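You operate a simulated robot arm through the tools that you are given. There is no shell and no other tool.

You run a simulated robot arm. Do the job below in one go: nothing can be reset, and whatever is moved stays where it is left.

TASK
Wipe up the crumbs and put the pale biscuit back in its tin.
Fine: use the purple cloth and put it back. Then stand the tin on the clean spot; press the lid on once the biscuit is in. The other biscuit stays on the plate. What is to be rubbed or washed off counts as gone when no trace of it is left.

The check looks at the end state, three seconds after you hand in, the way a careful person would. Anything else that was tipped, shoved, dropped, spilled or broken makes it a failure. A push-on lid holds only when it is set on centred and level and pressed home; a screw cap is set on level and turned clockwise until tight. Flat cloth is picked up by pressing the open fingertips on it (5 to 10 N) and closing them slowly along it; thin cloth reads only 2 to 8 mm in the jaws.

THE ROBOT
A 5-joint arm with a two-finger parallel gripper, fixed in place. Base frame: the origin is at the foot of the arm, x ahead of it, y to its left, z up; the work surface is at about z = 0. Readings come in m, rad, newtons and seconds.
With the tool pointing down near the work surface it reaches from about 0.26 to 0.68 m from the base axis. Its first joint turns from -1.152 to 1.152 rad. The tool tilts only in the upright plane through the base axis and itself; it spins freely about its own axis. Payload 2.9 kg.
The tool frame sits at the grasp point between the pads (the TCP): z along the fingers, y along the line on which they close. The tips reach 0.03 m beyond it. The gripper opens to 0.11 m. The fingers are 0.02 m wide and 0.01 m thick; the gripper's body (0.048 by 0.112 m) begins 0.055 m behind the TCP.
Orientation is told as [roll, pitch, yaw] about the base's x, y, z axes, in that order, counted from this pose: with the fingers straight down and closing along the base's y, the tool's x points along the base's -x, its y along +y and its z along -z.

THE INTERFACE
- The arm moves only by the tool send_rows. Its argument "plan" is one flat list of numbers, 7 for each row, row after row: the turn, a rotation vector about the base's x, y, z in units of 5 degrees (1.0 is 5 degrees), then the shift along the base's x, y, z in units of 20 mm (1.0 is 20 mm), then the finger opening in m, from 0 to 0.11. In form: [ax, ay, az, dx, dy, dz, claw, ax, ay, az, dx, dy, dz, claw, ...]. A call has 1 to 20 rows; each row shifts and turns the commanded pose from where the row before left it. A call with a number of a shift or a turn outside -1 to 1 is refused whole. Each row takes 0.2 s and may step no farther than 0.05 m and 0.15 rad from the row before; otherwise, or with a gripper value out of range, the whole call is refused. A pose out of reach is approached as far as the arm can. The call stops where the force on the tool passes 40 N (or 10 N more than at its start, if that is more) or the arm is blocked; 0.2 s more then pass. The fingers move at their own pace (about 0.108 m/s each) and stop on an object; they squeeze with about 28 N. The grip force told is the motor's: it shows also when the fingers shut on nothing. Time passes only in rows, and 0.2 s behind the last, so rows that do not move let the fingers close. The reply holds the time, the measured pose of the TCP, the force on the tool along the base axes, the opening and the grip force, in the units named above and with some noise, with the torque about the TCP (base axes, N m) and any sound that the robot's microphone picked up.
- Cameras (640 x 400 px; columns grow to the right, rows downward): "scene" is fixed at [0.016, -0.449, 0.5852]; the picture's right is [0.89, -0.45, 0.00], its down [-0.33, -0.65, -0.68] and it looks along [0.31, 0.61, -0.73] (base axes); focal length 253 px, centre (320, 200). "wrist" rides on the gripper at [0.072, 0.017, -0.103] in the tool frame; the picture's right is [-0.23, 0.97, 0.00], its down [-0.76, -0.18, -0.62] and it looks along [-0.61, -0.14, 0.78] (tool axes); focal length 222 px, centre (320, 200). There is no depth. A picture from a camera that has moved, and an enlarged one, comes with that camera's place and axes in the base frame and with its lens.
- get_image(camera): a new picture of that camera. It takes no simulated time.
- inspect(camera, box): a new picture of the part [left, top, right, bottom] of that camera's present view, enlarged. It takes no simulated time.
- job_done(): hands the job in; it is judged then, once.

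Nothing tells you positions but the pictures and the camera data. Unless the task says otherwise, let go and move clear before handing in.

The tools are called after "Request:" as a command line: name --argument value ..., lists and objects as JSON in quotes. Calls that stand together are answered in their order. send_rows: Moves the arm, as the interface text tells. Its arguments: {"type":"object","properties":{"plan":{"type":"array"}},"required":["plan"]} The other tools are called the same way: get_image (camera) takes a picture; inspect (camera, box) takes an enlarged picture of a part of a camera's view; job_done () hands the job in.

At the start:

```text
time_s: 0.0
position: [0.3782, -0.1127, 0.3384]
tool_rot: [0.0, 0.002, 0.001]
contact_force: [0.7, 0.5, -0.7]
moment: [0.01, 0.02, 0.02]
opening: 0.11
gripper_force: 0.0
```

scene: 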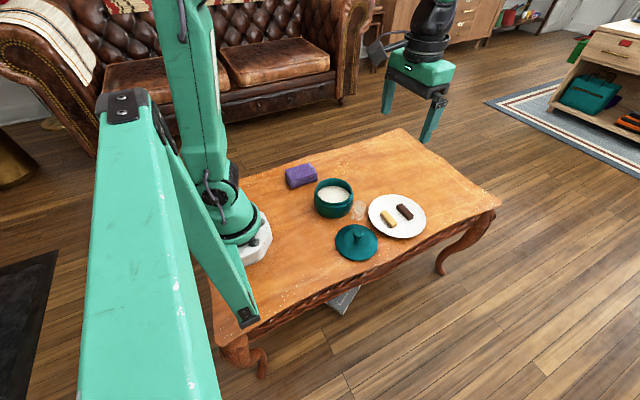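
wrist: 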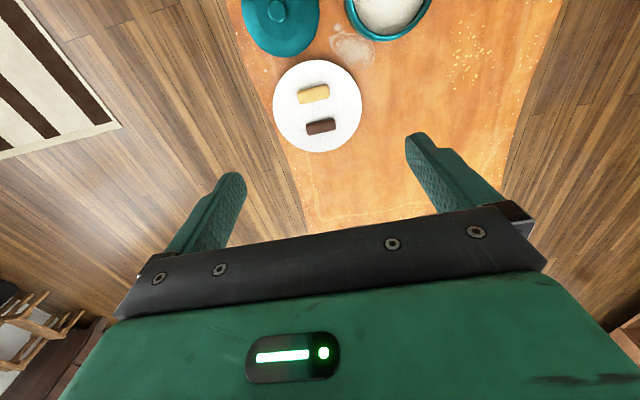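

I see a table with a teal tin (white contents?), its lid, a plate with a pale and a dark biscuit, a purple cloth, and crumbs and a smudge. I'll look closer before moving.

Request:
inspect --camera "scene" --box '[270, 150, 440, 270]'

Request:
inspect --camera "scene" --box '[200, 120, 510, 320]'

Request:
inspect --camera "wrist" --box '[220, 0, 560, 210]'

```text
3.33 times, centred on (355, 210) of scene
camera zoom: at [0.016, -0.449, 0.5852], right [0.89, -0.45, 0.0], down [-0.33, -0.65, -0.68], along [0.31, 0.61, -0.73], focal length 844 px, centre (203, 167)
```

zoom: 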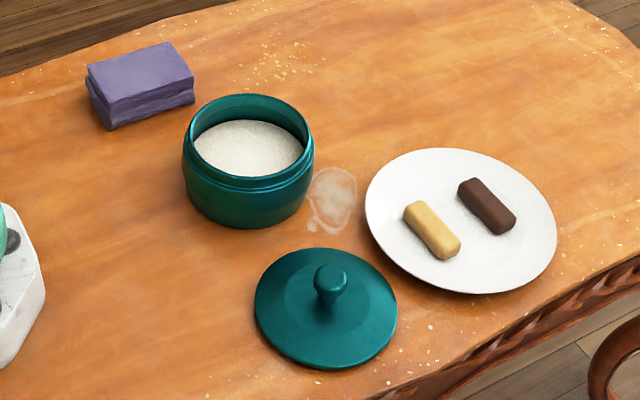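

```text
2.00 times, centred on (355, 220) of scene
camera zoom: at [0.016, -0.449, 0.5852], right [0.89, -0.45, 0.0], down [-0.33, -0.65, -0.68], along [0.31, 0.61, -0.73], focal length 506 px, centre (250, 160)
```

zoom: 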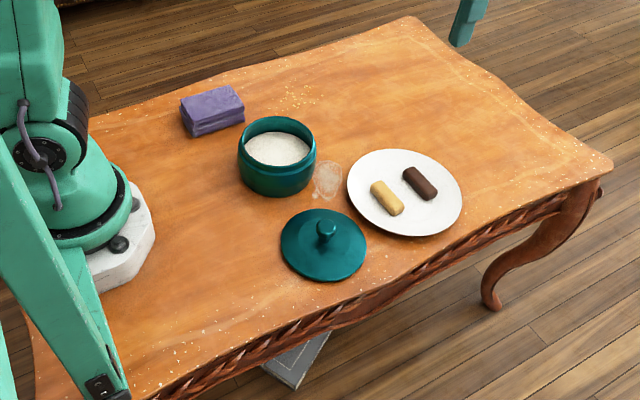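

```text
1.88 times, centred on (390, 105) of wrist
camera zoom: at [0.3056, -0.0957, 0.4412], right [0.23, 0.97, 0.0], down [0.76, -0.18, 0.62], along [0.61, -0.14, -0.78], focal length 418 px, centre (188, 379)
```

zoom: 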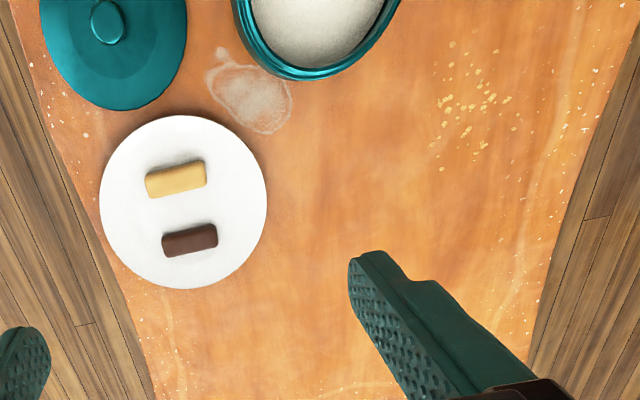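

I put the tin at about (0.29, 0.00), the crumbs near (0.41, 0.14), the cloth block near (0.25, 0.16), the plate near (0.43, -0.13) and the lid near (0.28, -0.15). I'll spin the wrist 90 degrees up high to get a better camera view of these.

Request:
send_rows --plan '[0, 0, 1, 0, 0, 0, 0.11, 0, 0, 1, 0, 0, 0, 0.11, 0, 0, 1, 0, 0, 0, 0.11, 0, 0, 1, 0, 0, 0, 0.11, 0, 0, 1, 0, 0, 0, 0.11, 0, 0, 1, 0, 0, 0, 0.11, 0, 0, 1, 0, 0, 0, 0.11, 0, 0, 1, 0, 0, 0, 0.11, 0, 0, 1, 0, 0, 0, 0.11, 0, 0, 1, 0, 0, 0, 0.11, 0, 0, 1, 0, 0, 0, 0.11, 0, 0, 1, 0, 0, 0, 0.11, 0, 0, 1, 0, 0, 0, 0.11, 0, 0, 1, 0, 0, 0, 0.11, 0, 0, 1, 0, 0, 0, 0.11, 0, 0, 1, 0, 0, 0, 0.11, 0, 0, 1, 0, 0, 0, 0.11, 0, 0, 1, 0, 0, 0, 0.11]'

Request:
get_image --camera "wrist"

Request:
get_image --camera "scene"

```text
time_s: 3.8
position: [0.3786, -0.1123, 0.3365]
tool_rot: [0.0, 0.0, 1.572]
contact_force: [-1.2, 0.0, -0.3]
moment: [0.0, -0.04, 0.02]
opening: 0.11
gripper_force: 0.1
```

```text
taken
camera wrist: at [0.3615, -0.1848, 0.4404], right [-0.97, 0.22, 0.0], down [0.18, 0.76, 0.62], along [0.14, 0.61, -0.78], focal length 222 px, centre (320, 200)
```

wrist: 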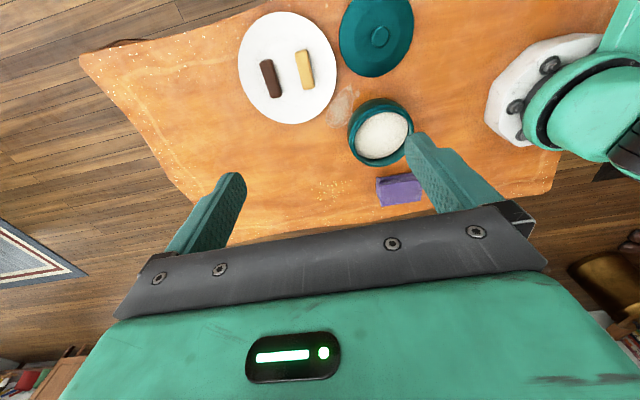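

```text
taken
```

scene: 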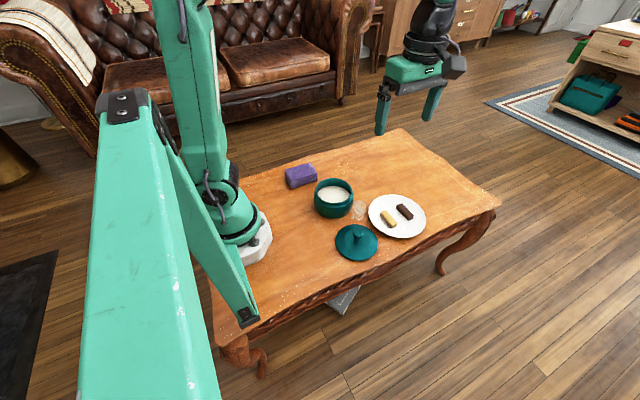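

The whole layout is now in the wrist view. I'll zoom in on the tin, stain, crumbs and cloth, then on the plate and lid.

Request:
inspect --camera "wrist" --box '[300, 80, 440, 220]'

Request:
inspect --camera "wrist" --box '[230, 0, 430, 130]'

Request:
inspect --camera "wrist" --box '[260, 140, 430, 250]'

Request:
inspect --camera "scene" --box '[305, 165, 375, 230]'

```text
2.86 times, centred on (370, 150) of wrist
camera zoom: at [0.3615, -0.1848, 0.4404], right [-0.97, 0.22, 0.0], down [0.18, 0.76, 0.62], along [0.14, 0.61, -0.78], focal length 635 px, centre (177, 343)
```

zoom: 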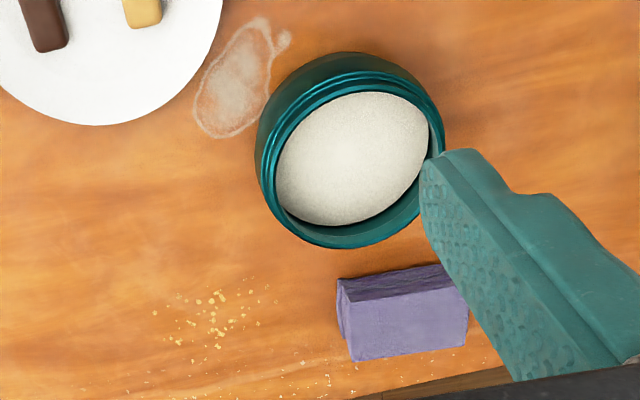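

```text
3.08 times, centred on (330, 65) of wrist
camera zoom: at [0.3615, -0.1848, 0.4404], right [-0.97, 0.22, 0.0], down [0.18, 0.76, 0.62], along [0.14, 0.61, -0.78], focal length 684 px, centre (289, 615)
```

zoom: 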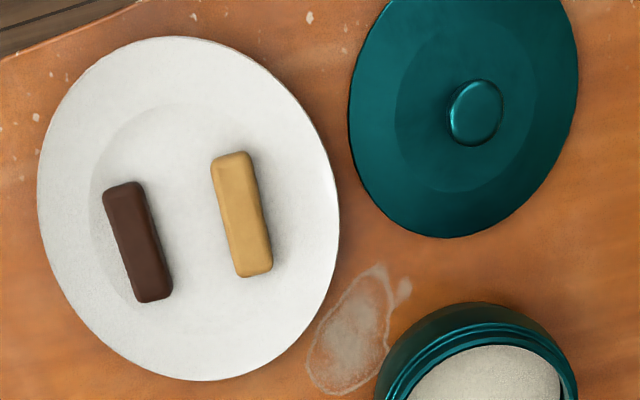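

```text
3.64 times, centred on (345, 195) of wrist
camera zoom: at [0.3615, -0.1848, 0.4404], right [-0.97, 0.22, 0.0], down [0.18, 0.76, 0.62], along [0.14, 0.61, -0.78], focal length 808 px, centre (229, 218)
```

zoom: 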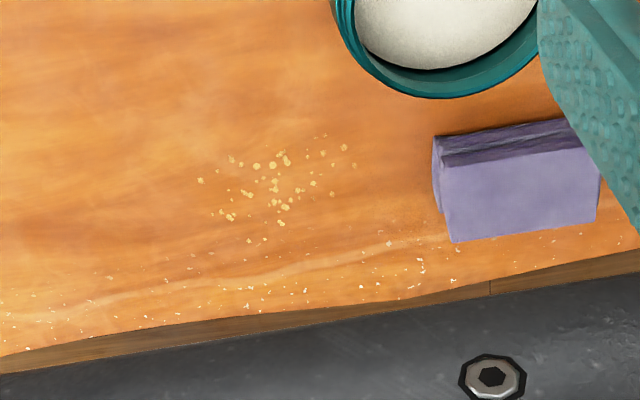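

```text
6.15 times, centred on (340, 198) of scene
camera zoom: at [0.016, -0.449, 0.5852], right [0.89, -0.45, 0.0], down [-0.33, -0.65, -0.68], along [0.31, 0.61, -0.73], focal length 1558 px, centre (197, 215)
```

zoom: 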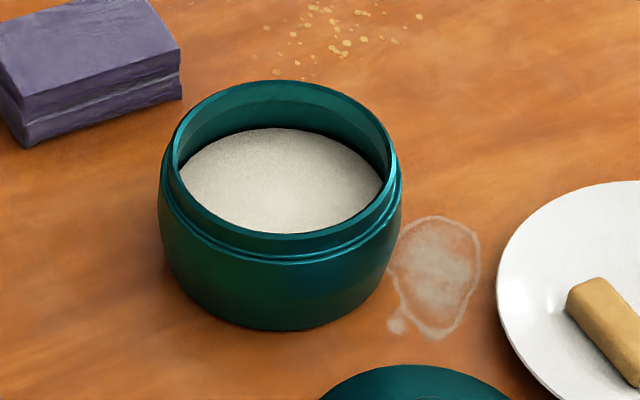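

The crumbs lie about x 0.345–0.455, y 0.105–0.20. The purple cloth is a folded block about 92×65×32 mm, centred near (0.25, 0.157) with its sides along x and y. I'll turn back to yaw 0 and go above the cloth.

Request:
send_rows --plan '[0, 0, -1, -0.357, 0.748, -0.45, 0.11, 0, 0, -1, -0.357, 0.748, -0.45, 0.11, 0, 0, -1, -0.357, 0.748, -0.45, 0.11, 0, 0, -1, -0.357, 0.748, -0.45, 0.11, 0, 0, -1, -0.357, 0.748, -0.45, 0.11, 0, 0, -1, -0.357, 0.748, -0.45, 0.11, 0, 0, -1, -0.357, 0.748, -0.45, 0.11, 0, 0, -1, -0.357, 0.748, -0.45, 0.11, 0, 0, -1, -0.357, 0.748, -0.45, 0.11, 0, 0, -1, -0.357, 0.748, -0.45, 0.11, 0, 0, -1, -0.357, 0.748, -0.45, 0.11, 0, 0, -1, -0.357, 0.748, -0.45, 0.11, 0, 0, -1, -0.357, 0.748, -0.45, 0.11, 0, 0, -1, -0.357, 0.748, -0.45, 0.11, 0, 0, -1, -0.357, 0.748, -0.45, 0.11, 0, 0, -1, -0.357, 0.748, -0.45, 0.11, 0, 0, -1, -0.357, 0.748, -0.45, 0.11, 0, 0, -1, -0.357, 0.748, -0.45, 0.11]'

Request:
get_image --camera "wrist"

Request:
inspect --camera "scene" --box '[240, 100, 400, 230]'

```text
time_s: 7.6
position: [0.2487, 0.1569, 0.1769]
tool_rot: [0.001, 0.0, -0.003]
contact_force: [0.8, -0.9, -0.2]
moment: [-0.01, -0.04, 0.0]
opening: 0.1098
gripper_force: 0.1
```

```text
taken
camera wrist: at [0.1763, 0.1747, 0.2793], right [0.23, 0.97, 0.0], down [0.76, -0.18, 0.62], along [0.61, -0.14, -0.78], focal length 222 px, centre (320, 200)
```

wrist: 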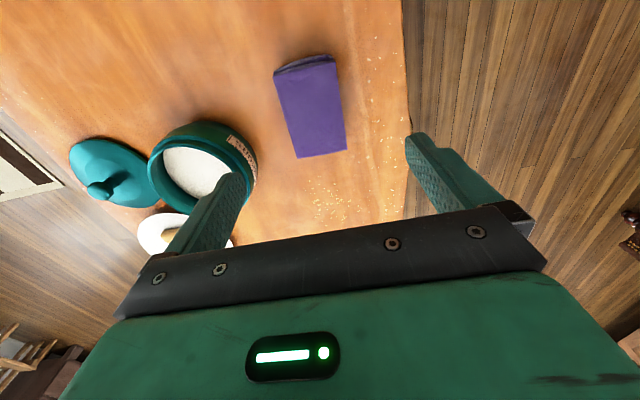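

```text
3.08 times, centred on (320, 165) of scene
camera zoom: at [0.016, -0.449, 0.5852], right [0.89, -0.45, 0.0], down [-0.33, -0.65, -0.68], along [0.31, 0.61, -0.73], focal length 779 px, centre (320, 308)
```

zoom: 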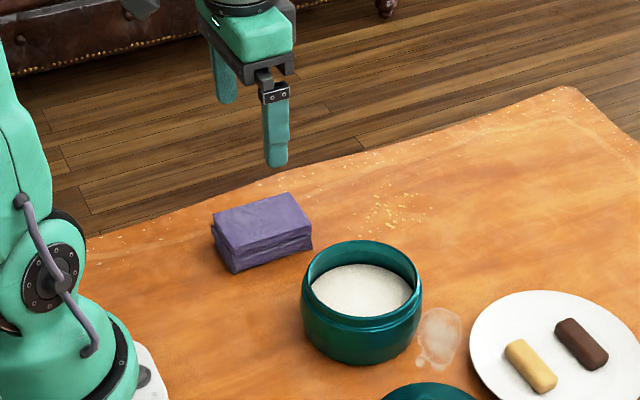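

The gripper is above the cloth. There is a label on the tin's side, so I'll read it and check the cloth outline before going down.

Request:
inspect --camera "wrist" --box '[140, 100, 280, 220]'

Request:
inspect --camera "wrist" --box '[250, 40, 410, 170]'

```text
3.33 times, centred on (210, 160) of wrist
camera zoom: at [0.1763, 0.1747, 0.2793], right [0.23, 0.97, 0.0], down [0.76, -0.18, 0.62], along [0.61, -0.14, -0.78], focal length 740 px, centre (687, 333)
```

zoom: 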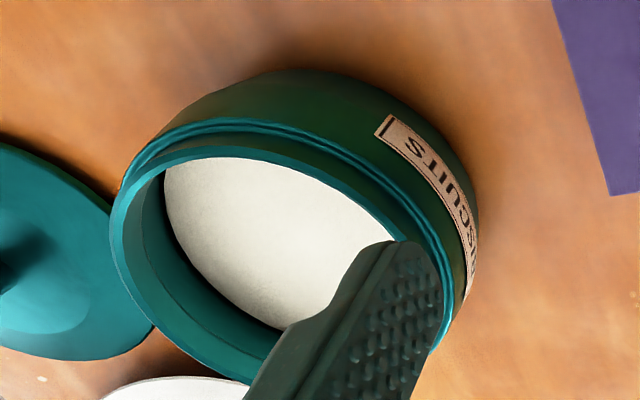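

```text
3.08 times, centred on (330, 105) of wrist
camera zoom: at [0.1763, 0.1747, 0.2793], right [0.23, 0.97, 0.0], down [0.76, -0.18, 0.62], along [0.61, -0.14, -0.78], focal length 684 px, centre (289, 492)
```

zoom: 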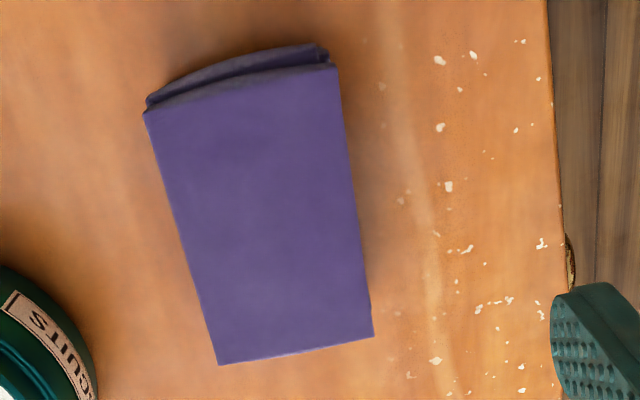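

The label reads "BISCUITS", so this is the right tin. The nearer view puts the cloth at about (0.253, 0.151), 62 mm across y; I'll go down around it with the tips about 10 mm above the table and close.

Request:
send_rows --plan '[0, 0, 0, 0.165, -0.25, -0.85, 0.11, 0, 0, 0, 0, 0, -0.85, 0.11, 0, 0, 0, 0, 0, -0.85, 0.11, 0, 0, 0, 0, 0, -0.85, 0.11, 0, 0, 0, 0, 0, -0.85, 0.11, 0, 0, 0, 0, 0, -0.85, 0.11, 0, 0, 0, 0, 0, -0.85, 0.11, 0, 0, 0, 0, 0, -0.85, 0.11, 0, 0, 0, 0, 0, 0, 0.11]'

Request:
get_image --camera "wrist"

Request:
inspect --camera "scene" --box '[260, 120, 380, 220]'

```text
time_s: 9.6
position: [0.2535, 0.1519, 0.0403]
tool_rot: [0.0, -0.001, 0.001]
contact_force: [0.5, -0.2, -0.2]
moment: [0.01, -0.01, -0.01]
opening: 0.1102
gripper_force: 0.2
```

```text
taken
camera wrist: at [0.1805, 0.1683, 0.1431], right [0.23, 0.97, 0.0], down [0.76, -0.18, 0.62], along [0.61, -0.14, -0.78], focal length 222 px, centre (320, 200)
```

wrist: 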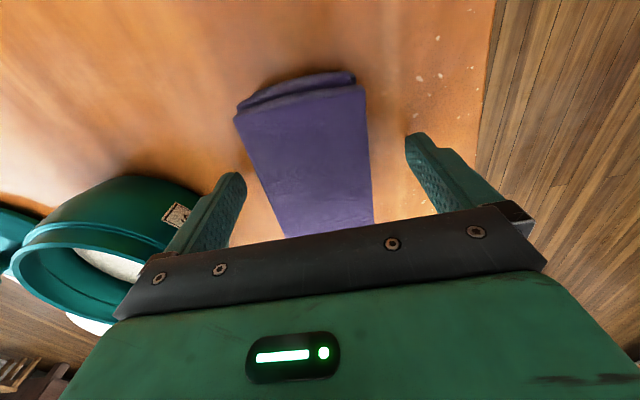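

```text
4.00 times, centred on (320, 170) of scene
camera zoom: at [0.016, -0.449, 0.5852], right [0.89, -0.45, 0.0], down [-0.33, -0.65, -0.68], along [0.31, 0.61, -0.73], focal length 1012 px, centre (320, 320)
```

zoom: 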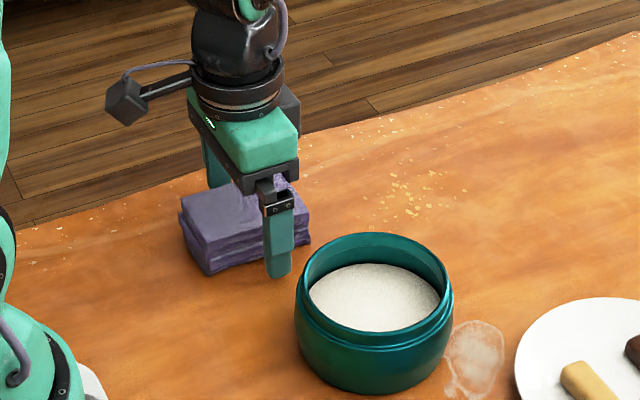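

The fingers straddle the cloth with room on both sides. I'll close slowly on it.

Request:
send_rows --plan '[0, 0, 0, 0, 0, 0, 0.08, 0, 0, 0, 0, 0, 0, 0.07, 0, 0, 0, 0, 0, 0, 0.06, 0, 0, 0, 0, 0, 0, 0.05, 0, 0, 0, 0, 0, 0, 0.045, 0, 0, 0, 0, 0, 0, 0.04, 0, 0, 0, 0, 0, 0, 0.04]'

Request:
get_image --camera "wrist"

```text
time_s: 11.2
position: [0.2524, 0.1512, 0.0412]
tool_rot: [0.0, -0.001, 0.0]
contact_force: [-0.6, -0.3, 0.6]
moment: [0.02, 0.03, -0.01]
opening: 0.0613
gripper_force: 28.1
```

```text
taken
camera wrist: at [0.1806, 0.1683, 0.1434], right [0.23, 0.97, 0.0], down [0.76, -0.18, 0.62], along [0.61, -0.14, -0.78], focal length 222 px, centre (320, 200)
```

wrist: 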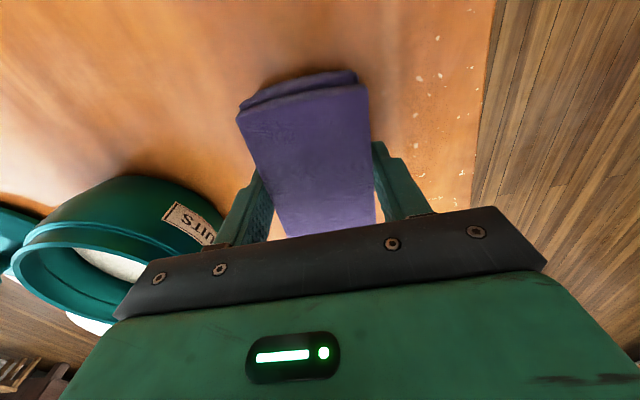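

The cloth is held firmly at 61 mm. I'll lift it and carry it over the crumbs, stopping about 6 mm above the table.

Request:
send_rows --plan '[0, 0, 0, 0, 0, 0.5, 0.04, 0, 0, 0, 0, 0, 1, 0.04, 0, 0, 0, 0, 0, 1, 0.04, 0, 0, 0, 0.92, 0, 0, 0.04, 0, 0, 0, 0.92, 0, 0, 0.04, 0, 0, 0, 0.92, 0, 0, 0.04, 0, 0, 0, 0.92, 0, 0, 0.04, 0, 0, 0, 0.92, 0, 0, 0.04, 0, 0, 0, 0.92, 0, 0, 0.04, 0, 0, 0, 0.92, 0, 0, 0.04, 0, 0, 0, 0.92, 0, 0, 0.04, 0, 0, 0, 0, 0, -0.75, 0.04, 0, 0, 0, 0, 0, -0.75, 0.04, 0, 0, 0, 0, 0, -0.7, 0.04, 0, 0, 0, 0, 0, 0, 0.04]'

Request:
get_image --camera "wrist"

Request:
inspect --camera "scene" --box '[300, 110, 420, 210]'

```text
time_s: 14.4
position: [0.4014, 0.1516, 0.0458]
tool_rot: [0.001, -0.001, 0.002]
contact_force: [-0.4, -0.7, -0.1]
moment: [0.02, -0.02, 0.03]
opening: 0.0612
gripper_force: 27.6
```

```text
taken
camera wrist: at [0.3281, 0.1686, 0.15], right [0.23, 0.97, 0.0], down [0.76, -0.18, 0.62], along [0.61, -0.14, -0.78], focal length 222 px, centre (320, 200)
```

wrist: 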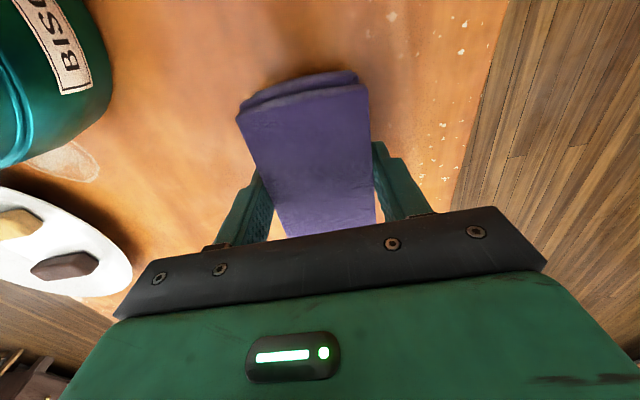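

```text
4.00 times, centred on (360, 160) of scene
camera zoom: at [0.016, -0.449, 0.5852], right [0.89, -0.45, 0.0], down [-0.33, -0.65, -0.68], along [0.31, 0.61, -0.73], focal length 1012 px, centre (160, 360)
```

zoom: 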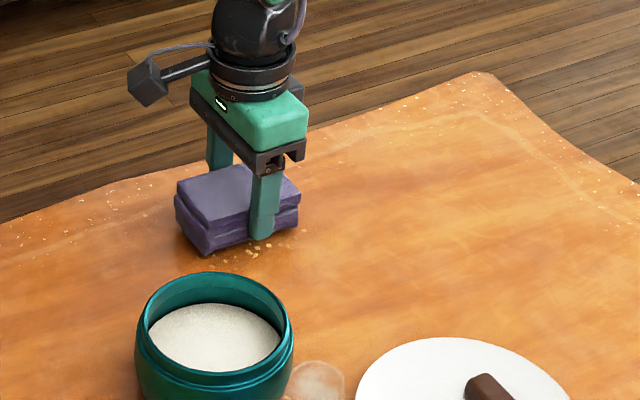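

The cloth is over the crumbs and a few still show on the near side. I'll lower in small steps to about 5–8 N of contact.

Request:
send_rows --plan '[0, 0, 0, 0, 0, -0.1, 0.04, 0, 0, 0, 0, 0, -0.1, 0.04, 0, 0, 0, 0, 0, -0.05, 0.04, 0, 0, 0, 0, 0, 0, 0.04]'

```text
time_s: 15.4
position: [0.4006, 0.1518, 0.0427]
tool_rot: [0.001, -0.001, 0.001]
contact_force: [0.7, 0.1, -1.0]
moment: [-0.01, -0.01, 0.0]
opening: 0.0613
gripper_force: 27.9
```

Request:
send_rows --plan '[0, 0, 0, 0, 0, -0.05, 0.04, 0, 0, 0, 0, 0, -0.05, 0.04, 0, 0, 0, 0, 0, 0, 0.04]'

```text
time_s: 16.2
position: [0.4005, 0.1516, 0.0402]
tool_rot: [0.0, 0.0, -0.003]
contact_force: [-4.8, -4.8, 15.2]
moment: [-0.15, 0.24, -0.01]
opening: 0.0613
gripper_force: 27.8
```

Contact is at z≈0.041 with about 15 N. I'll ease off a fraction and start wiping, checking the force as I go.

Request:
send_rows --plan '[0, 0, 0, 0, 0, 0.02, 0.04, 0, 0, 0, -0.5, -0.45, 0, 0.04, 0, 0, 0, -0.5, -0.45, 0, 0.04, 0, 0, 0, -0.5, -0.45, 0, 0.04, 0, 0, 0, -0.5, -0.45, 0, 0.04, 0, 0, 0, 0, 0, 0, 0.04]'

Request:
get_image --camera "wrist"

Request:
inspect --camera "scene" --box '[300, 110, 420, 210]'

```text
time_s: 17.6
position: [0.3601, 0.1162, 0.0406]
tool_rot: [-0.001, 0.002, 0.0]
contact_force: [0.9, 0.3, 2.3]
moment: [0.06, -0.17, 0.0]
opening: 0.0612
gripper_force: 28.2
```

```text
taken
camera wrist: at [0.2873, 0.1335, 0.1435], right [0.23, 0.97, 0.0], down [0.76, -0.18, 0.62], along [0.61, -0.14, -0.78], focal length 222 px, centre (320, 200)
```

wrist: 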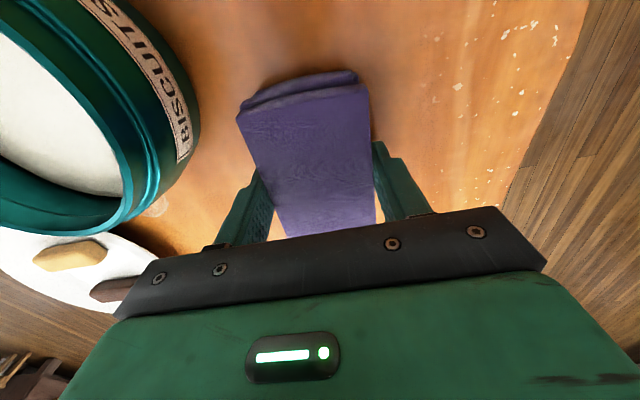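

```text
4.00 times, centred on (360, 160) of scene
camera zoom: at [0.016, -0.449, 0.5852], right [0.89, -0.45, 0.0], down [-0.33, -0.65, -0.68], along [0.31, 0.61, -0.73], focal length 1012 px, centre (160, 360)
```

zoom: 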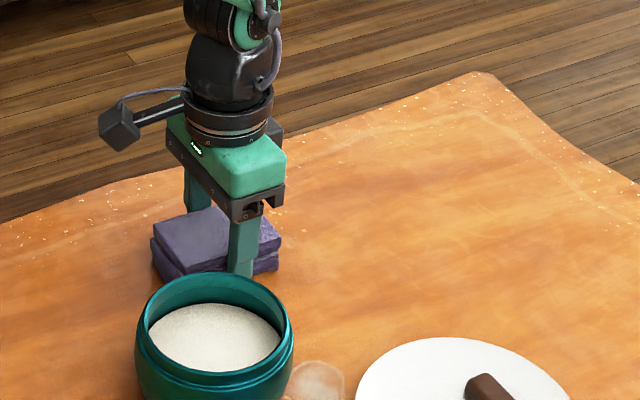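

The wiping works and the crumbs behind the cloth look gone. I'll press a touch more and do full back-and-forth strokes.

Request:
send_rows --plan '[0, 0, 0, 0, 0, -0.025, 0.04, 0, 0, 0, 0.75, 0, 0, 0.04, 0, 0, 0, 0.75, 0, 0, 0.04, 0, 0, 0, 0.75, 0, 0, 0.04, 0, 0, 0, 0.75, 0, 0, 0.04, 0, 0, 0, 0.75, 0, 0, 0.04, 0, 0, 0, 0.75, 0, 0, 0.04, 0, 0, 0, 0, 0.6, 0, 0.04, 0, 0, 0, 0, 0.6, 0, 0.04, 0, 0, 0, 0, 0, 0, 0.04]'

```text
time_s: 19.8
position: [0.4519, 0.1399, 0.0395]
tool_rot: [0.002, -0.004, -0.001]
contact_force: [4.6, -7.5, 15.6]
moment: [-0.24, -0.28, -0.05]
opening: 0.0612
gripper_force: 27.4
```

Request:
send_rows --plan '[0, 0, 0, -0.75, 0, 0.01, 0.04, 0, 0, 0, -0.75, 0, 0, 0.04, 0, 0, 0, -0.75, 0, 0, 0.04, 0, 0, 0, -0.75, 0, 0, 0.04, 0, 0, 0, -0.75, 0, 0, 0.04, 0, 0, 0, -0.75, 0, 0, 0.04, 0, 0, 0, 0, 0.6, 0, 0.04, 0, 0, 0, 0, 0.6, 0, 0.04, 0, 0, 0, 0.75, 0, 0, 0.04, 0, 0, 0, 0.75, 0, 0, 0.04, 0, 0, 0, 0.75, 0, 0, 0.04, 0, 0, 0, 0.75, 0, 0, 0.04, 0, 0, 0, 0.75, 0, 0, 0.04, 0, 0, 0, 0.75, 0, 0, 0.04, 0, 0, 0, 0, 0.6, 0, 0.04, 0, 0, 0, 0, 0.6, 0, 0.04, 0, 0, 0, 0, 0, 0, 0.04]'

Request:
inspect --camera "scene" --box '[300, 110, 420, 210]'

```text
time_s: 23.4
position: [0.4506, 0.1878, 0.0385]
tool_rot: [0.0, 0.0, -0.001]
contact_force: [1.7, -1.0, 2.9]
moment: [-0.07, -0.08, -0.02]
opening: 0.0614
gripper_force: 28.2
```

```text
4.00 times, centred on (360, 160) of scene
camera zoom: at [0.016, -0.449, 0.5852], right [0.89, -0.45, 0.0], down [-0.33, -0.65, -0.68], along [0.31, 0.61, -0.73], focal length 1012 px, centre (160, 360)
```

zoom: 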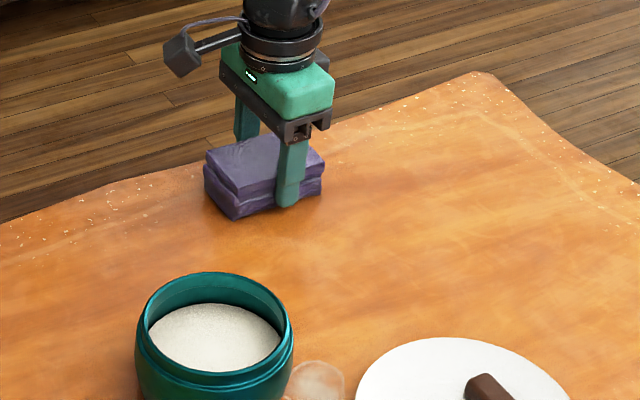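

Everything in view is coming clean. I'll make one last stroke at y≈0.188 back toward the arm, then lift and look.

Request:
send_rows --plan '[0, 0, 0, 0, 0, -0.02, 0.04, 0, 0, 0, -0.75, 0, 0, 0.04, 0, 0, 0, -0.75, 0, 0, 0.04, 0, 0, 0, -0.75, 0, 0, 0.04, 0, 0, 0, -0.75, 0, 0, 0.04, 0, 0, 0, -0.75, 0, 0, 0.04, 0, 0, 0, -0.75, 0, 0, 0.04, 0, 0, 0, 0.4, -0.8, 0, 0.04, 0, 0, 0, 0.4, -0.8, 0, 0.04, 0, 0, 0, 0.4, -0.8, 0, 0.04, 0, 0, 0, 0, 0, 0, 0.04, 0, 0, 0, 0, 0, 0.6, 0.04, 0, 0, 0, 0, 0, 1, 0.04, 0, 0, 0, 0, 0, 1, 0.04, 0, 0, 0, -1, 0, 0, 0.04, 0, 0, 0, -1, 0, 0, 0.04, 0, 0, 0, -1, 0, 0, 0.04, 0, 0, 0, -1, 0, 0, 0.04, 0, 0, 0, 0, 0, 0, 0.04]'

Request:
get_image --camera "wrist"

Request:
inspect --camera "scene" --box '[300, 110, 420, 210]'

```text
time_s: 27.4
position: [0.3041, 0.1398, 0.0929]
tool_rot: [0.001, -0.001, 0.003]
contact_force: [-0.3, -0.2, -0.4]
moment: [-0.03, 0.0, -0.01]
opening: 0.0613
gripper_force: 28.1
```

```text
taken
camera wrist: at [0.232, 0.1568, 0.1947], right [0.23, 0.97, 0.0], down [0.76, -0.18, 0.62], along [0.61, -0.14, -0.78], focal length 222 px, centre (320, 200)
```

wrist: 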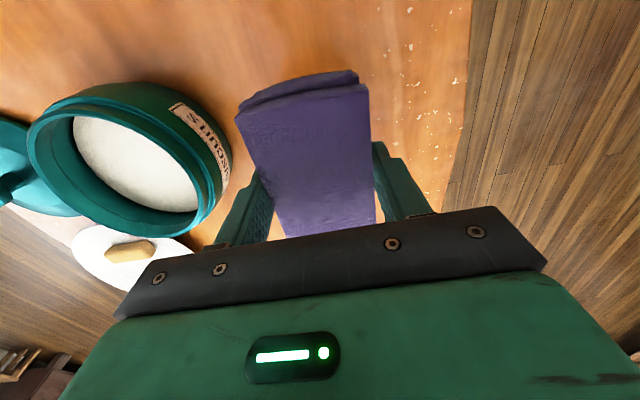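

```text
4.00 times, centred on (360, 160) of scene
camera zoom: at [0.016, -0.449, 0.5852], right [0.89, -0.45, 0.0], down [-0.33, -0.65, -0.68], along [0.31, 0.61, -0.73], focal length 1012 px, centre (160, 360)
```

zoom: 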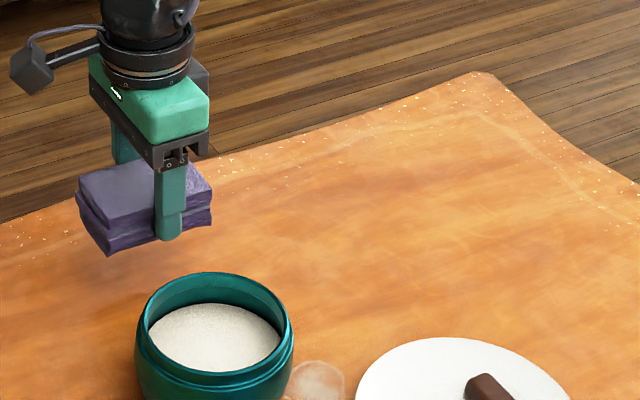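

The crumb area looks clean. I'll zoom in for leftover traces before putting the cloth away.

Request:
inspect --camera "scene" --box '[320, 145, 380, 185]'

Request:
inspect --camera "scene" --box '[330, 130, 400, 175]'

```text
10.00 times, centred on (350, 165) of scene
camera zoom: at [0.016, -0.449, 0.5852], right [0.89, -0.45, 0.0], down [-0.33, -0.65, -0.68], along [0.31, 0.61, -0.73], focal length 2531 px, centre (20, 550)
```

zoom: 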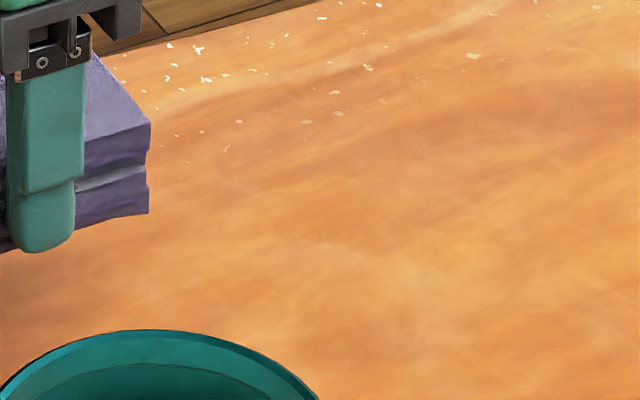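

```text
8.89 times, centred on (365, 152) of scene
camera zoom: at [0.016, -0.449, 0.5852], right [0.89, -0.45, 0.0], down [-0.33, -0.65, -0.68], along [0.31, 0.61, -0.73], focal length 2250 px, centre (-80, 622)
```

zoom: 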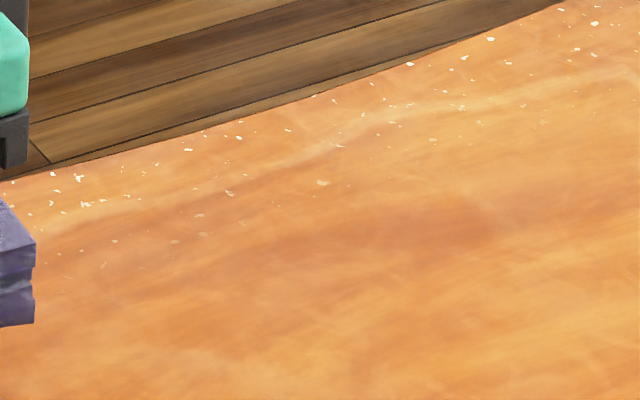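

Only the table's own pale edge wear remains, so the crumbs are gone. I'll carry the cloth back to its original place at (0.253, 0.152) and lower it.

Request:
send_rows --plan '[0, 0, 0, -0.853, 0.2, 0, 0.04, 0, 0, 0, -0.853, 0.2, 0, 0.04, 0, 0, 0, -0.853, 0.2, 0, 0.04, 0, 0, 0, 0, 0, -0.75, 0.04, 0, 0, 0, 0, 0, -0.75, 0.04, 0, 0, 0, 0, 0, -0.7, 0.04, 0, 0, 0, 0, 0, -0.1, 0.04, 0, 0, 0, 0, 0, -0.1, 0.04, 0, 0, 0, 0, 0, 0, 0.04]'

Request:
inspect --camera "scene" --box '[260, 120, 380, 220]'

```text
time_s: 29.4
position: [0.2532, 0.152, 0.0438]
tool_rot: [0.0, 0.0, 0.0]
contact_force: [-1.1, 0.8, 0.2]
moment: [-0.01, 0.0, 0.02]
opening: 0.061
gripper_force: 27.9
```

```text
4.00 times, centred on (320, 170) of scene
camera zoom: at [0.016, -0.449, 0.5852], right [0.89, -0.45, 0.0], down [-0.33, -0.65, -0.68], along [0.31, 0.61, -0.73], focal length 1012 px, centre (320, 320)
```

zoom: 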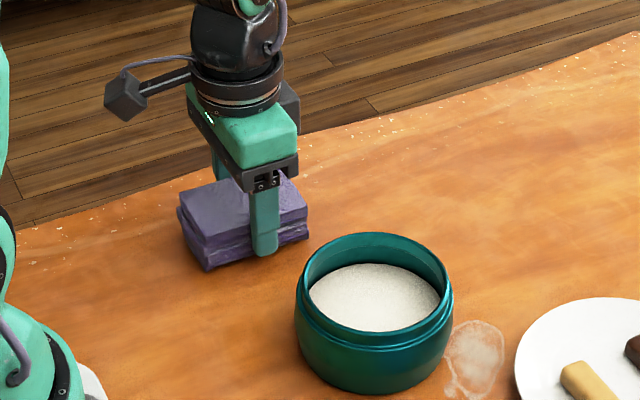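

Request:
send_rows --plan '[0, 0, 0, 0, 0, -0.08, 0.04, 0, 0, 0, 0, 0, -0.05, 0.04, 0, 0, 0, 0, 0, 0, 0.04]'

```text
time_s: 30.2
position: [0.2522, 0.1522, 0.0399]
tool_rot: [-0.001, 0.0, 0.0]
contact_force: [0.2, -0.4, -0.1]
moment: [-0.02, 0.01, -0.01]
opening: 0.0611
gripper_force: 27.8
```

No contact yet, so I'll keep lowering half a millimetre at a time.

Request:
send_rows --plan '[0, 0, 0, 0, 0, -0.025, 0.04, 0, 0, 0, 0, 0, 0, 0.04]'

Request:
send_rows --plan '[0, 0, 0, 0, 0, -0.025, 0.04, 0, 0, 0, 0, 0, 0, 0.04]'

Request:
send_rows --plan '[0, 0, 0, 0, 0, -0.025, 0.04, 0, 0, 0, 0, 0, 0, 0.04]'

```text
time_s: 30.8
position: [0.2531, 0.1537, 0.0411]
tool_rot: [-0.002, 0.0, -0.001]
contact_force: [0.1, -0.2, -0.3]
moment: [-0.01, -0.04, -0.01]
opening: 0.0613
gripper_force: 27.5
```

```text
time_s: 31.4
position: [0.2536, 0.1516, 0.0407]
tool_rot: [0.0, -0.001, 0.001]
contact_force: [-0.4, 0.3, -1.0]
moment: [0.04, -0.03, 0.03]
opening: 0.0612
gripper_force: 27.8
```

```text
time_s: 32.0
position: [0.2549, 0.1522, 0.0401]
tool_rot: [0.002, 0.003, 0.0]
contact_force: [-0.1, -0.5, -1.2]
moment: [-0.01, -0.02, -0.04]
opening: 0.061
gripper_force: 27.8
```

Request:
send_rows --plan '[0, 0, 0, 0, 0, -0.05, 0.04, 0, 0, 0, 0, 0, 0, 0.04]'

Request:
send_rows --plan '[0, 0, 0, 0, 0, -0.03, 0.04, 0, 0, 0, 0, 0, 0, 0.04]'

```text
time_s: 32.6
position: [0.2539, 0.1519, 0.0398]
tool_rot: [-0.001, 0.001, 0.0]
contact_force: [-3.9, -4.0, 24.0]
moment: [-0.17, 0.37, 0.04]
opening: 0.0612
gripper_force: 27.8
```

```text
time_s: 33.2
position: [0.2548, 0.1535, 0.0383]
tool_rot: [0.002, -0.003, -0.001]
contact_force: [-1.2, -11.7, 38.1]
moment: [-0.4, 0.03, -0.02]
opening: 0.0616
gripper_force: 28.0
```

The cloth is on the table. I'll back off about 1 mm, then open slowly and rise clear.

Request:
send_rows --plan '[0, 0, 0, 0, 0, 0.04, 0.04, 0, 0, 0, 0, 0, 0, 0.04]'

Request:
send_rows --plan '[0, 0, 0, 0, 0, 0, 0.07, 0, 0, 0, 0, 0, 0, 0.09, 0, 0, 0, 0, 0, 0, 0.11, 0, 0, 0, 0, 0, 0, 0.11, 0, 0, 0, 0, 0, 0.5, 0.11, 0, 0, 0, 0, 0, 1, 0.11, 0, 0, 0, 0, 0, 1, 0.11, 0, 0, 0, 0, 0, 1, 0.11, 0, 0, 0, 0, 0, 1, 0.11, 0, 0, 0, 0, 0, 1, 0.11, 0, 0, 0, 0, 0, 1, 0.11]'

Request:
get_image --camera "wrist"

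Request:
inspect --camera "scene" --box '[260, 120, 380, 220]'

```text
time_s: 33.8
position: [0.2542, 0.153, 0.0386]
tool_rot: [0.001, -0.003, 0.002]
contact_force: [3.1, -0.6, 12.4]
moment: [0.02, -0.11, -0.05]
opening: 0.0614
gripper_force: 28.0
```

```text
time_s: 36.2
position: [0.2525, 0.1518, 0.1691]
tool_rot: [-0.001, 0.001, 0.0]
contact_force: [-0.7, -0.3, -0.2]
moment: [0.01, -0.01, 0.0]
opening: 0.1099
gripper_force: 0.0
```

```text
taken
camera wrist: at [0.1807, 0.1689, 0.2718], right [0.23, 0.97, 0.0], down [0.76, -0.18, 0.62], along [0.61, -0.14, -0.78], focal length 222 px, centre (320, 200)
```

wrist: 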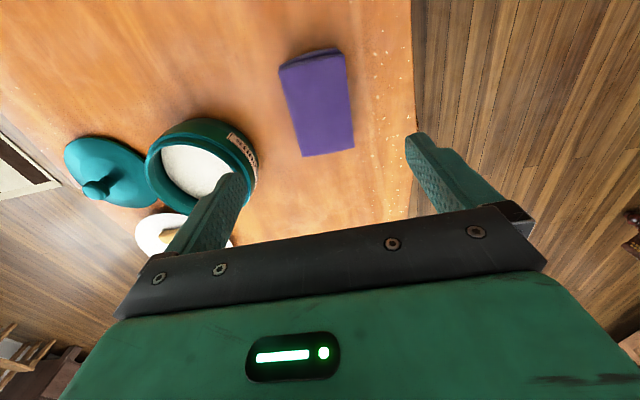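

```text
4.00 times, centred on (320, 170) of scene
camera zoom: at [0.016, -0.449, 0.5852], right [0.89, -0.45, 0.0], down [-0.33, -0.65, -0.68], along [0.31, 0.61, -0.73], focal length 1012 px, centre (320, 320)
```

zoom: 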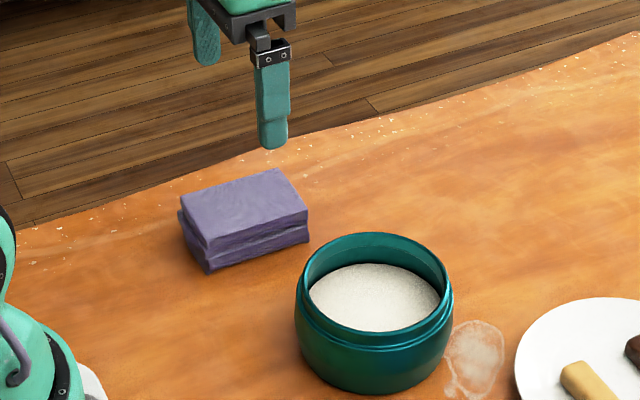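

The cloth is back in its place. I'll check the wiped area from this side too.

Request:
inspect --camera "wrist" --box '[260, 140, 420, 230]'

Request:
inspect --camera "wrist" --box '[50, 90, 270, 250]'

```text
4.00 times, centred on (340, 185) of wrist
camera zoom: at [0.1807, 0.1689, 0.2718], right [0.23, 0.97, 0.0], down [0.76, -0.18, 0.62], along [0.61, -0.14, -0.78], focal length 888 px, centre (240, 260)
```

zoom: 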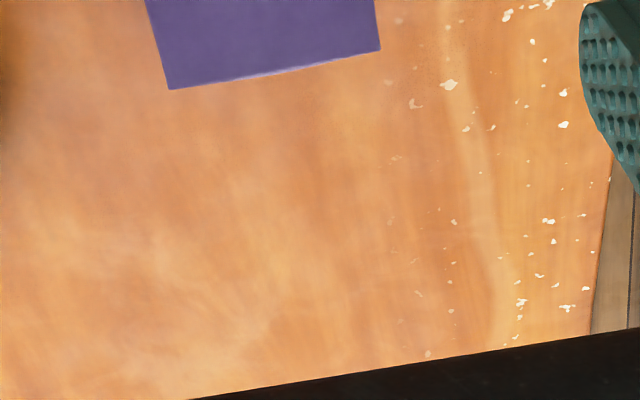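

```text
2.50 times, centred on (160, 170) of wrist
camera zoom: at [0.1807, 0.1689, 0.2718], right [0.23, 0.97, 0.0], down [0.76, -0.18, 0.62], along [0.61, -0.14, -0.78], focal length 555 px, centre (720, 275)
```

zoom: 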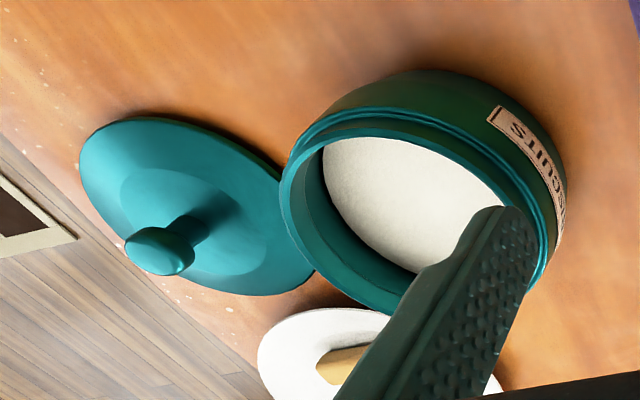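

The area is clean. Next I need exact tin dimensions, so I'll turn the wrist 90° and move the camera to look straight at the tin.

Request:
send_rows --plan '[0, 0, 1, 0.13, -0.867, 0.25, 0.11, 0, 0, 1, 0.13, -0.867, 0.25, 0.11, 0, 0, 1, 0.13, -0.867, 0.25, 0.11, 0, 0, 1, 0.13, -0.867, 0.25, 0.11, 0, 0, 1, 0.13, -0.867, 0.25, 0.11, 0, 0, 1, 0.13, -0.867, 0.25, 0.11, 0, 0, 1, 0.13, -0.867, 0.25, 0.11, 0, 0, 1, 0.13, -0.867, 0.25, 0.11, 0, 0, 1, 0.13, -0.867, 0.25, 0.11, 0, 0, 1, 0.13, -0.867, 0.25, 0.11, 0, 0, 1, 0.13, -0.867, 0.25, 0.11, 0, 0, 1, 0.13, -0.867, 0.25, 0.11, 0, 0, 1, 0.13, -0.867, 0.25, 0.11, 0, 0, 1, 0.13, -0.867, 0.25, 0.11, 0, 0, 1, 0.13, -0.867, 0.25, 0.11, 0, 0, 1, 0.13, -0.867, 0.25, 0.11, 0, 0, 1, 0.13, -0.867, 0.25, 0.11, 0, 0, 1, 0.13, -0.867, 0.25, 0.11]'

Request:
get_image --camera "wrist"

Request:
inspect --camera "wrist" --box '[240, 130, 400, 230]'

```text
time_s: 40.0
position: [0.3001, -0.1589, 0.2577]
tool_rot: [-0.001, 0.0, 1.575]
contact_force: [-0.5, 0.4, -0.3]
moment: [-0.01, -0.01, 0.0]
opening: 0.11
gripper_force: 0.1
```

```text
taken
camera wrist: at [0.2834, -0.2312, 0.3612], right [-0.97, 0.22, 0.0], down [0.18, 0.76, 0.62], along [0.14, 0.61, -0.78], focal length 222 px, centre (320, 200)
```

wrist: 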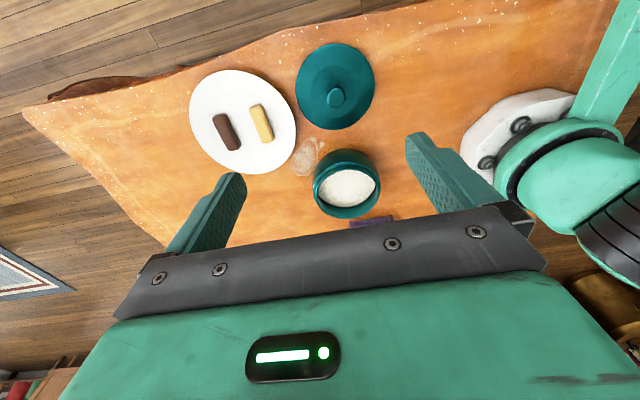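

```text
4.00 times, centred on (320, 180) of wrist
camera zoom: at [0.2834, -0.2312, 0.3612], right [-0.97, 0.22, 0.0], down [0.18, 0.76, 0.62], along [0.14, 0.61, -0.78], focal length 888 px, centre (320, 280)
```

zoom: 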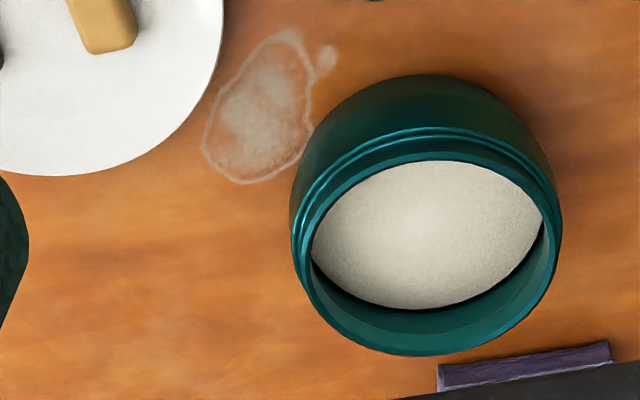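

I'm measuring the tin's rim and body now, so I'll take closer zooms from both cameras.

Request:
inspect --camera "wrist" --box '[300, 140, 400, 225]'

Request:
inspect --camera "scene" --box '[310, 170, 360, 222]'

```text
4.71 times, centred on (350, 182) of wrist
camera zoom: at [0.2834, -0.2312, 0.3612], right [-0.97, 0.22, 0.0], down [0.18, 0.76, 0.62], along [0.14, 0.61, -0.78], focal length 1045 px, centre (179, 282)
```

zoom: 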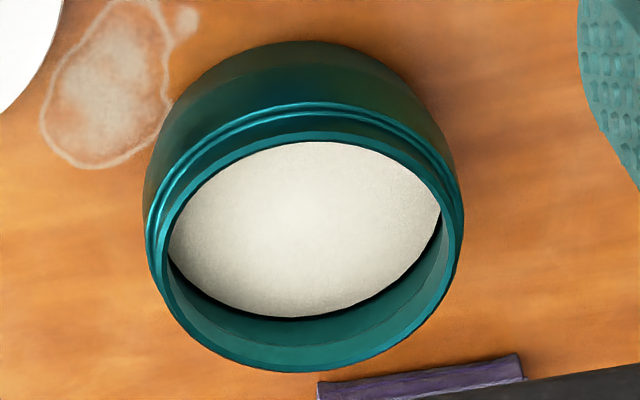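

```text
7.69 times, centred on (335, 196) of scene
camera zoom: at [0.016, -0.449, 0.5852], right [0.89, -0.45, 0.0], down [-0.33, -0.65, -0.68], along [0.31, 0.61, -0.73], focal length 1947 px, centre (205, 231)
```

zoom: 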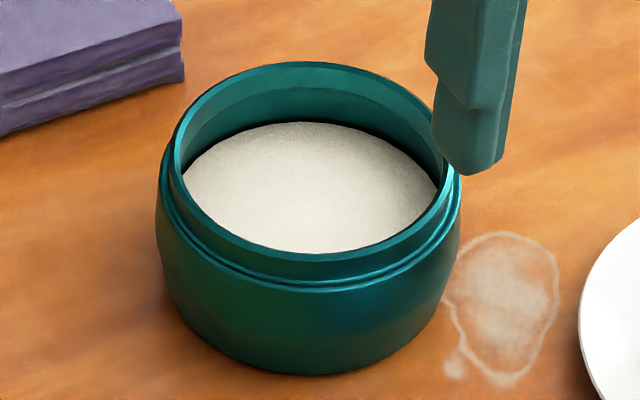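

I estimate the rim at z≈0.068 and about 104 mm across, with the body about 118 mm, too wide to grip from outside. I'll lower half-closed fingers inside the tin, spread them gently against the wall, and slide it along the table. First I'll position above its centre.

Request:
send_rows --plan '[0, 0, 0, -0.067, 0.883, -0.6, 0.055, 0, 0, 0, -0.067, 0.883, -0.6, 0.055, 0, 0, 0, -0.067, 0.883, -0.6, 0.055, 0, 0, 0, -0.067, 0.883, -0.6, 0.055, 0, 0, 0, -0.067, 0.883, -0.6, 0.055, 0, 0, 0, -0.067, 0.883, -0.6, 0.055, 0, 0, 0, -0.067, 0.883, -0.6, 0.055, 0, 0, 0, -0.067, 0.883, -0.6, 0.055, 0, 0, 0, -0.067, 0.883, -0.6, 0.055, 0, 0, 0, 0, 0, 0, 0.055]'

Request:
get_image --camera "wrist"

Request:
inspect --camera "scene" --box '[290, 140, 390, 230]'

```text
time_s: 42.2
position: [0.2891, 0.0002, 0.149]
tool_rot: [0.0, 0.0, 1.572]
contact_force: [-0.3, -0.4, -0.6]
moment: [0.01, 0.01, -0.02]
opening: 0.055
gripper_force: 0.2
```

```text
taken
camera wrist: at [0.272, -0.0719, 0.2525], right [-0.97, 0.23, 0.0], down [0.18, 0.76, 0.62], along [0.14, 0.61, -0.78], focal length 222 px, centre (320, 200)
```

wrist: 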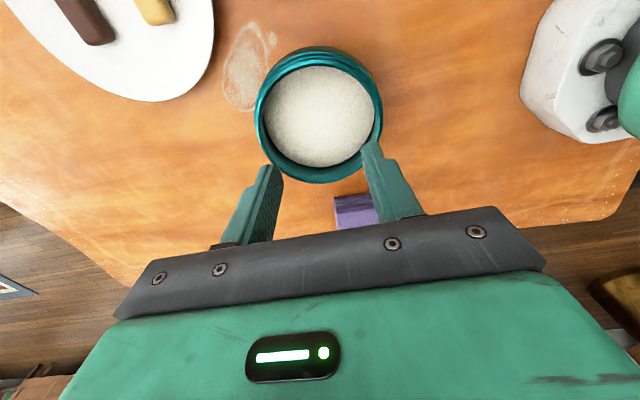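

```text
4.44 times, centred on (340, 185) of scene
camera zoom: at [0.016, -0.449, 0.5852], right [0.89, -0.45, 0.0], down [-0.33, -0.65, -0.68], along [0.31, 0.61, -0.73], focal length 1125 px, centre (231, 267)
```

zoom: 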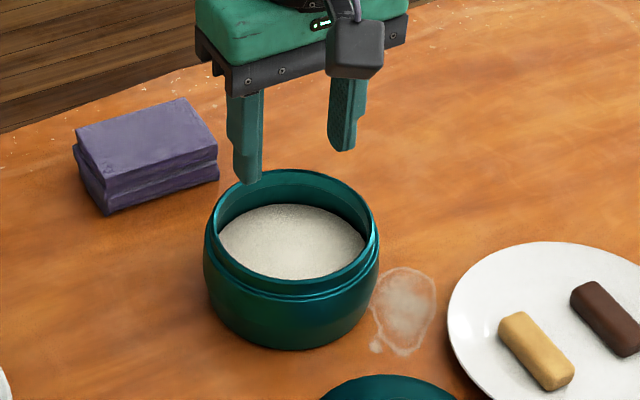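

I have a near-overhead view of the tin now. I'll measure its centre here before going in.

Request:
inspect --camera "wrist" --box '[240, 30, 400, 200]'

```text
2.35 times, centred on (320, 115) of wrist
camera zoom: at [0.272, -0.0719, 0.2525], right [-0.97, 0.23, 0.0], down [0.18, 0.76, 0.62], along [0.14, 0.61, -0.78], focal length 523 px, centre (320, 400)
```

zoom: 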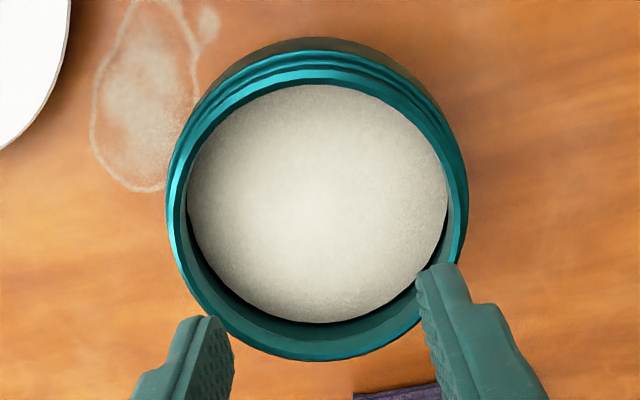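

The tin's centre is at about (0.2885, -0.001), right under the TCP, with an inner diameter of about 93 mm. I'll lower the fingers in, keeping the tips well above the white floor.

Request:
send_rows --plan '[0, 0, 0, 0, -0.03, -0.75, 0.055, 0, 0, 0, 0, 0, -0.75, 0.055, 0, 0, 0, 0, 0, -0.75, 0.055, 0, 0, 0, 0, 0, -0.75, 0.055, 0, 0, 0, 0, 0, -0.6, 0.055, 0, 0, 0, 0, 0, 0, 0.055]'

Request:
get_image --camera "wrist"

Request:
inspect --camera "scene" --box '[300, 160, 370, 225]'

```text
time_s: 43.6
position: [0.2893, -0.0, 0.0783]
tool_rot: [0.0, 0.001, 1.571]
contact_force: [0.6, 0.4, -0.3]
moment: [0.04, 0.0, 0.0]
opening: 0.0549
gripper_force: 0.0
```

```text
taken
camera wrist: at [0.2715, -0.0724, 0.1806], right [-0.97, 0.23, 0.0], down [0.18, 0.76, 0.62], along [0.14, 0.61, -0.78], focal length 222 px, centre (320, 200)
```

wrist: 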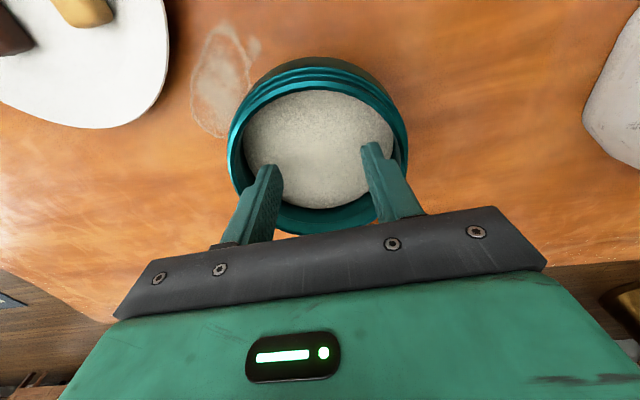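

```text
6.15 times, centred on (335, 192) of scene
camera zoom: at [0.016, -0.449, 0.5852], right [0.89, -0.45, 0.0], down [-0.33, -0.65, -0.68], along [0.31, 0.61, -0.73], focal length 1558 px, centre (228, 246)
```

zoom: 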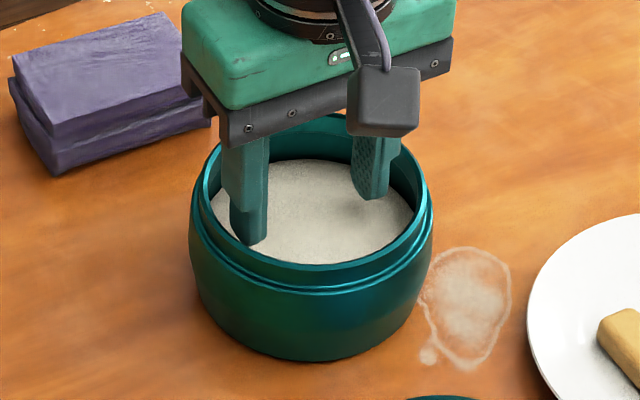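

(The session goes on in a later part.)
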